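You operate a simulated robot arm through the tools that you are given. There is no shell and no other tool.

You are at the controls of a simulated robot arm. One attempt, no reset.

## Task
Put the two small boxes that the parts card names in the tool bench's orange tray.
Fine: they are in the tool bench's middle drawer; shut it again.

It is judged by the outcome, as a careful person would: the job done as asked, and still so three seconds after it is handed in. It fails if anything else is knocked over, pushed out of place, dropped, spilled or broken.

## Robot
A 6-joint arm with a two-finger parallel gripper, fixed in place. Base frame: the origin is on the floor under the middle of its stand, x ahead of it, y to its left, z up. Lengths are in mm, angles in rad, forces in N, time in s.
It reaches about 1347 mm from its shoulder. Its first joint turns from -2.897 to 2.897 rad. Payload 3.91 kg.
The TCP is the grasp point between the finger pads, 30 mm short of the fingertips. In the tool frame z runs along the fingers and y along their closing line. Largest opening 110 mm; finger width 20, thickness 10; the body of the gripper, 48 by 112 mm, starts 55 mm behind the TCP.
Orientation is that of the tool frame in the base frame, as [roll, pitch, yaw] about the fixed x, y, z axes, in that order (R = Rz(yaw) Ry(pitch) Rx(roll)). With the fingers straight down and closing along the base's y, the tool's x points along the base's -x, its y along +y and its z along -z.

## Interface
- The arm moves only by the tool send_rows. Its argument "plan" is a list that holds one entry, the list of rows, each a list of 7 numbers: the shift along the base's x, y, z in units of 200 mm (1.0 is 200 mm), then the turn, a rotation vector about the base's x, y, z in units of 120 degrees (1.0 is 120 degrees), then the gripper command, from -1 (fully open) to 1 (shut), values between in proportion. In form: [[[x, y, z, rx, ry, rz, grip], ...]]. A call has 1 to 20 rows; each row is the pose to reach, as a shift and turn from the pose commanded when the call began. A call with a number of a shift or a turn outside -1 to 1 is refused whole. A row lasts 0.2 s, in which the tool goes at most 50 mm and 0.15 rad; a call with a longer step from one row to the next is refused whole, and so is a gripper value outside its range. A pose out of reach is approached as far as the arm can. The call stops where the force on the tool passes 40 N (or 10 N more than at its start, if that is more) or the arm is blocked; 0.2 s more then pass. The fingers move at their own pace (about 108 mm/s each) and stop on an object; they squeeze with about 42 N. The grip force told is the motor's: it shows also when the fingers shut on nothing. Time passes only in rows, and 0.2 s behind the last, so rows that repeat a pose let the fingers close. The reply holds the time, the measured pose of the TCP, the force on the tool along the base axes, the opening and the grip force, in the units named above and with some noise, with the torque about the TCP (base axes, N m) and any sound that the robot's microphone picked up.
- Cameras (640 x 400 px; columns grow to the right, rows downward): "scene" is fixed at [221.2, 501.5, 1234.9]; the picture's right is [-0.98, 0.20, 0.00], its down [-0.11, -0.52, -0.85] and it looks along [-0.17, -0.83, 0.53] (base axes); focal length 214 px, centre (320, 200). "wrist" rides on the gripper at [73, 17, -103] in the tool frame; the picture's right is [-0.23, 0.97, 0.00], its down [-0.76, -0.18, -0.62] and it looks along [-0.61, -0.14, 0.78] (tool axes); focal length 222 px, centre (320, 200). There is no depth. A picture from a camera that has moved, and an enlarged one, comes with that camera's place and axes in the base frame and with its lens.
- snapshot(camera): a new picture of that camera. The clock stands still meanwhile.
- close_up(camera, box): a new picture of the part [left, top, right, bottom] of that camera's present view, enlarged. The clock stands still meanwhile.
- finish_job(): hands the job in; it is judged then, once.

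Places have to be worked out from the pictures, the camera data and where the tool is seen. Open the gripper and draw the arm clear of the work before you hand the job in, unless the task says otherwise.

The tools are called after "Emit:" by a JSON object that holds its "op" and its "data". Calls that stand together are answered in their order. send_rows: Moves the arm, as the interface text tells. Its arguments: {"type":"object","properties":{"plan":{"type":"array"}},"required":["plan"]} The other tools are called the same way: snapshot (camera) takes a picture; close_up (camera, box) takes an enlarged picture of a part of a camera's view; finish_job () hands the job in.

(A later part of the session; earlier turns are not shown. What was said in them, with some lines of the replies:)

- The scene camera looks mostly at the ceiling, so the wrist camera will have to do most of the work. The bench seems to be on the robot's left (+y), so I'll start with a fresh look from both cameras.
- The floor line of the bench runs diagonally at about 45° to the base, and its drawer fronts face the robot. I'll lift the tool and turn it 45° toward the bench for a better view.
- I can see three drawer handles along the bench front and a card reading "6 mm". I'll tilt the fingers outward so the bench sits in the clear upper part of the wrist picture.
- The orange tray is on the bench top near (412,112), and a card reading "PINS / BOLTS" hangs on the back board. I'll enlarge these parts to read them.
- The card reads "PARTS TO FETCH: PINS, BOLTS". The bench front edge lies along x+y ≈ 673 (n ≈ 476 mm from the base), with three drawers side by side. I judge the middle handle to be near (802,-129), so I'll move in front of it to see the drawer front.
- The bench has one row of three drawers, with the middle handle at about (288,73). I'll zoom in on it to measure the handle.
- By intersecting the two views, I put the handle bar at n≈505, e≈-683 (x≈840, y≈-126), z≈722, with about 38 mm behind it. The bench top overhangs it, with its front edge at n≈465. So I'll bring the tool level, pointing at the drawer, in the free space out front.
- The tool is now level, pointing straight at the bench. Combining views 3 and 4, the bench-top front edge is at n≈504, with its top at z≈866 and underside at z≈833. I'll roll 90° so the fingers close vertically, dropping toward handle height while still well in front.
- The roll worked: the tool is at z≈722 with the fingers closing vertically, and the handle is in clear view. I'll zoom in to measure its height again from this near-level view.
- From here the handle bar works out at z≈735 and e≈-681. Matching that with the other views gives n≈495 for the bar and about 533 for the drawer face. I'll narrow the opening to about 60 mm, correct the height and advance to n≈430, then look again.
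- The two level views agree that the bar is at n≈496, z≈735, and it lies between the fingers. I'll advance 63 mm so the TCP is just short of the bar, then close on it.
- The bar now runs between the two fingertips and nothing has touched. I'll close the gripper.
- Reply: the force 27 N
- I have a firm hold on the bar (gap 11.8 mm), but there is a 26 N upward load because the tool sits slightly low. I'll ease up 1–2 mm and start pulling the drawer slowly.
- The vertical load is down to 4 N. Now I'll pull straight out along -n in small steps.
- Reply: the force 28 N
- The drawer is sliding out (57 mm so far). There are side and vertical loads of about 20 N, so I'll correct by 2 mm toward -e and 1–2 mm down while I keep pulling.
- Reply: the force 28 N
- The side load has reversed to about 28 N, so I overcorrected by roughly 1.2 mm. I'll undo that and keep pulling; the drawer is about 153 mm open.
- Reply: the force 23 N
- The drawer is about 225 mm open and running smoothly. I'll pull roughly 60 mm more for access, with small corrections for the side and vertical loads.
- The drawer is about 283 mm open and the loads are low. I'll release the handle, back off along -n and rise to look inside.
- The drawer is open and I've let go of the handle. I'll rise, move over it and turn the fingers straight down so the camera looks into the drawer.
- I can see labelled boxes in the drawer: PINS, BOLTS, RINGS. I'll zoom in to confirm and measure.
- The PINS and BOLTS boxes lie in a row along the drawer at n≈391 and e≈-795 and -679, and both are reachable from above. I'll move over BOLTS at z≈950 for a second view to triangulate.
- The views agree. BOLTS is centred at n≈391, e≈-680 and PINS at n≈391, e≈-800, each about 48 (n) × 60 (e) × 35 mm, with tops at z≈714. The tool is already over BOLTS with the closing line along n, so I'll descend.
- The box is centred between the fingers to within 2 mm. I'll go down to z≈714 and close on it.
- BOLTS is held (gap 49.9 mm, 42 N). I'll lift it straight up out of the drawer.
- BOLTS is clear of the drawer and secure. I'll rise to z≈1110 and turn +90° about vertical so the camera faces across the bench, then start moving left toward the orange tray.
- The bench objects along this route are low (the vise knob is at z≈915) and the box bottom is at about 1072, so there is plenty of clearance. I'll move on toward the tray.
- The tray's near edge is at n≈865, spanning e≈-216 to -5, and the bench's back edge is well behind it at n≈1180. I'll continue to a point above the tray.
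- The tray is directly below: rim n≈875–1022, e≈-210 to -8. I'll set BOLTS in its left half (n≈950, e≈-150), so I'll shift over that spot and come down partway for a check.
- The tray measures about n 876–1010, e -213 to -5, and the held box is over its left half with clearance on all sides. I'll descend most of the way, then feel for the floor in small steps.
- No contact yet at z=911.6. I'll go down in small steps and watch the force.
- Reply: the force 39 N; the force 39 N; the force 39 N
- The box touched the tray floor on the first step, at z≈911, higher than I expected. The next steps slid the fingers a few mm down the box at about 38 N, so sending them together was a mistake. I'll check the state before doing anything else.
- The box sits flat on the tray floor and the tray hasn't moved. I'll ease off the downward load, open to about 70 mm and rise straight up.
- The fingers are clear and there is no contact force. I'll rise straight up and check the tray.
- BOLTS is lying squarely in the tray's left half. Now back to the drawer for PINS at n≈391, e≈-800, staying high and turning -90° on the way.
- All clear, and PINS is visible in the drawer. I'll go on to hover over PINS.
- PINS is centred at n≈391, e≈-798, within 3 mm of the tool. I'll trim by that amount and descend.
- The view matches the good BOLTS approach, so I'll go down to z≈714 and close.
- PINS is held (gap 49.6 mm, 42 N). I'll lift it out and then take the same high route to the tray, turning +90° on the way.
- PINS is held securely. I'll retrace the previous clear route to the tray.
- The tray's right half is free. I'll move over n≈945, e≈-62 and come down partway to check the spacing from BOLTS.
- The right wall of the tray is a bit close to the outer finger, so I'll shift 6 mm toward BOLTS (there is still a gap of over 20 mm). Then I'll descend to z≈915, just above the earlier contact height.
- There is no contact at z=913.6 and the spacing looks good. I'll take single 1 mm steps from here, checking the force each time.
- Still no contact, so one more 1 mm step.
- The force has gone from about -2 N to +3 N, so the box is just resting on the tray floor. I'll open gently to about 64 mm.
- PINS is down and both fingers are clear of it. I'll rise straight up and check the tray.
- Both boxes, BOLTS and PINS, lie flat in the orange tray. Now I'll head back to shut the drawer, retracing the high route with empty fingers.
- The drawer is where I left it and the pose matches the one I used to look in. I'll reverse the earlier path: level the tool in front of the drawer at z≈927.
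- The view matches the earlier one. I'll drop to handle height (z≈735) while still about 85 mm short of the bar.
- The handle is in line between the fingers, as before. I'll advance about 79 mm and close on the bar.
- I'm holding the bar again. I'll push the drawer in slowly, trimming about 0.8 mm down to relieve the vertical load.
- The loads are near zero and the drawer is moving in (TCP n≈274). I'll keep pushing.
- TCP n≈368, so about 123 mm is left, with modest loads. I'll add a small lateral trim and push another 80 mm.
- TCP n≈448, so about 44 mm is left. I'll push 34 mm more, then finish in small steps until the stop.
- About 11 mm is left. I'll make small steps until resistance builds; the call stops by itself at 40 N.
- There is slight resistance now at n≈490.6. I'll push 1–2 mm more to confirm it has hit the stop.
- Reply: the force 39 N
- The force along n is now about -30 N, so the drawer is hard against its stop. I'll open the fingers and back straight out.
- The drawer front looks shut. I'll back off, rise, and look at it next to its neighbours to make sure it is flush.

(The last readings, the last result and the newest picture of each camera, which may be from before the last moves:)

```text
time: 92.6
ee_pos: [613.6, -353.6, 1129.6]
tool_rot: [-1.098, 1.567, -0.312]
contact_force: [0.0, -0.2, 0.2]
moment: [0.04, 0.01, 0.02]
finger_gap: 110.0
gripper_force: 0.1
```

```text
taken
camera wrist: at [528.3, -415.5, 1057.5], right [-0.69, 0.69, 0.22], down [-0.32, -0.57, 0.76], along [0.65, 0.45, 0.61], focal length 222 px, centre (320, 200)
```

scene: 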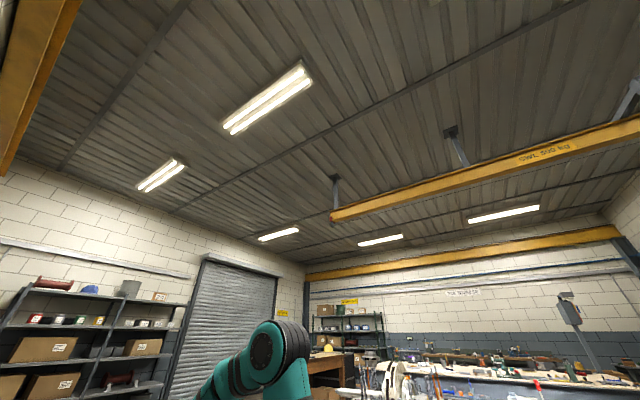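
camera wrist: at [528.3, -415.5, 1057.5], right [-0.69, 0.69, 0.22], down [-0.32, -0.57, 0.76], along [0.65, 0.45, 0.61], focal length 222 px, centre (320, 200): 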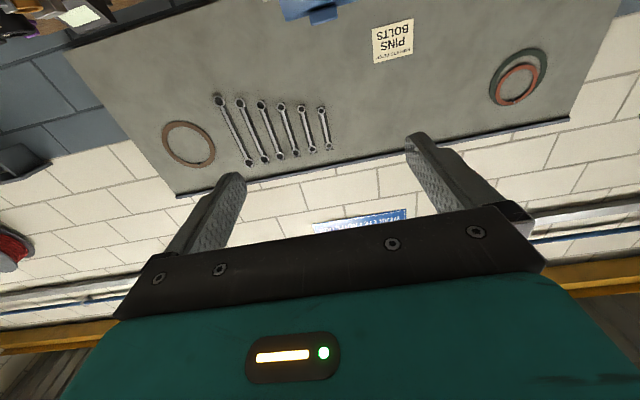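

I'll tilt the tool back down to bring the bench front into view.

Emit:
{"op": "send_rows", "data": {"plan": [[[0, 0, 0, -0.049, 0.049, 0, -1], [0, 0, 0, -0.098, 0.098, 0, -1], [0, 0, 0, -0.147, 0.147, 0, -1], [0, 0, 0, -0.196, 0.196, 0, -1], [0, 0, 0, -0.245, 0.245, 0, -1], [0, 0, 0, -0.294, 0.294, 0, -1], [0, 0, 0, -0.343, 0.343, 0, -1]]]}}

Emit:
{"op": "snapshot", "data": {"camera": "wrist"}}

Emit:
{"op": "close_up", "data": {"camera": "wrist", "box": [80, 0, 480, 250]}}

```text
time: 94.2
ee_pos: [612.9, -354.3, 1128.6]
tool_rot: [-3.14, 0.556, -2.355]
contact_force: [-0.6, 0.6, 0.1]
moment: [0.02, -0.03, -0.02]
finger_gap: 110.1
gripper_force: 0.2
```

```text
taken
camera wrist: at [519.2, -425.3, 1179.3], right [-0.55, 0.83, 0.12], down [0.35, 0.1, 0.93], along [0.76, 0.56, -0.35], focal length 222 px, centre (320, 200)
```

wrist: 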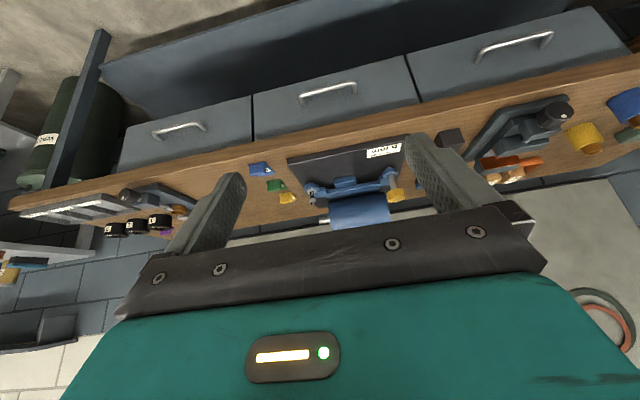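

```text
1.60 times, centred on (280, 125) of wrist
camera zoom: at [519.2, -425.3, 1179.3], right [-0.55, 0.83, 0.12], down [0.35, 0.1, 0.93], along [0.76, 0.56, -0.35], focal length 355 px, centre (384, 320)
```

zoom: 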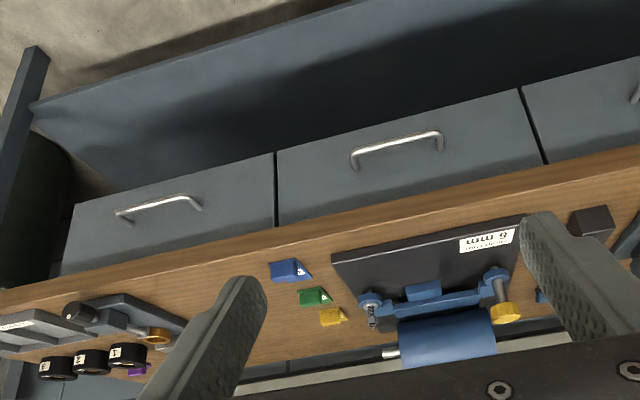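

The middle drawer lines up with its neighbours. I'll zoom in on both joints and on the tray as a final check.

Emit:
{"op": "close_up", "data": {"camera": "wrist", "box": [200, 70, 296, 130]}}

Emit:
{"op": "close_up", "data": {"camera": "wrist", "box": [360, 40, 456, 100]}}

Emit:
{"op": "close_up", "data": {"camera": "wrist", "box": [460, 90, 620, 190]}}

```text
6.67 times, centred on (248, 100) of wrist
camera zoom: at [519.2, -425.3, 1179.3], right [-0.55, 0.83, 0.12], down [0.35, 0.1, 0.93], along [0.76, 0.56, -0.35], focal length 1481 px, centre (800, 867)
```

zoom: 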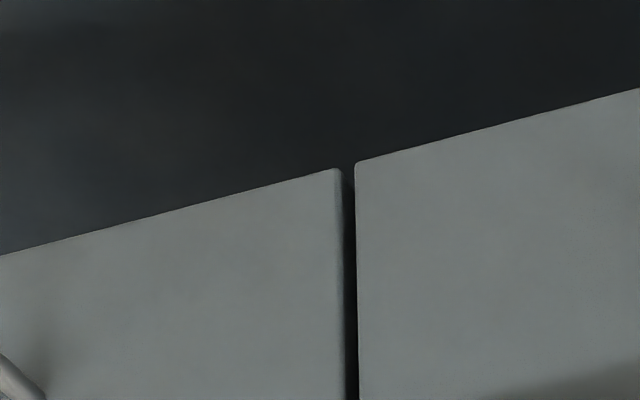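

```text
6.67 times, centred on (408, 70) of wrist
camera zoom: at [519.2, -425.3, 1179.3], right [-0.55, 0.83, 0.12], down [0.35, 0.1, 0.93], along [0.76, 0.56, -0.35], focal length 1481 px, centre (-267, 1067)
```

zoom: 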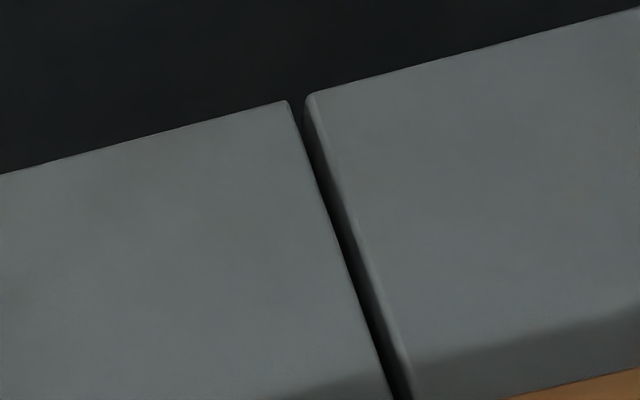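

```text
4.00 times, centred on (540, 140) of wrist
camera zoom: at [519.2, -425.3, 1179.3], right [-0.55, 0.83, 0.12], down [0.35, 0.1, 0.93], along [0.76, 0.56, -0.35], focal length 888 px, centre (-560, 440)
```

zoom: 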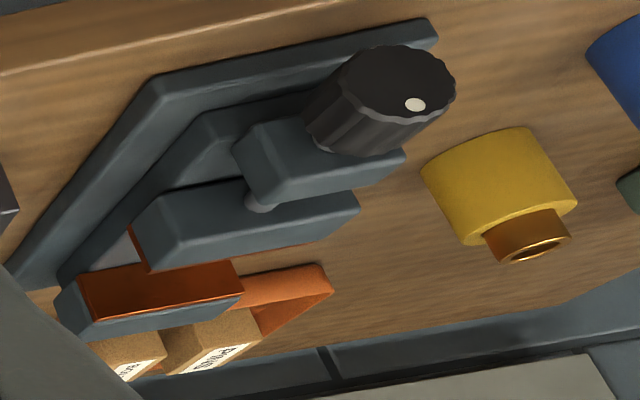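

Both joints are flush, so the middle drawer is fully shut. The two boxes lie in the orange tray, everything else looks undisturbed, and the arm is clear with the gripper open, so I'm handing in the job.

Emit:
{"op": "finish_job", "data": {}}

```text
The job is handed in.
```

The PINS and BOLTS boxes named on the parts card are both lying flat in the tool bench's orange tray. The middle drawer is shut again. In the last pictures its front was flush with the drawers on either side.

While setting BOLTS down I pressed it onto the tray floor at about 38 N, because the floor was a few mm higher than I expected. The box stayed flat and the tray didn't move. I lowered PINS in 1 mm steps instead, and it touched down at about 3 N.

Nothing else on the bench looked disturbed. I opened the gripper and drew the arm clear before handing the job in.
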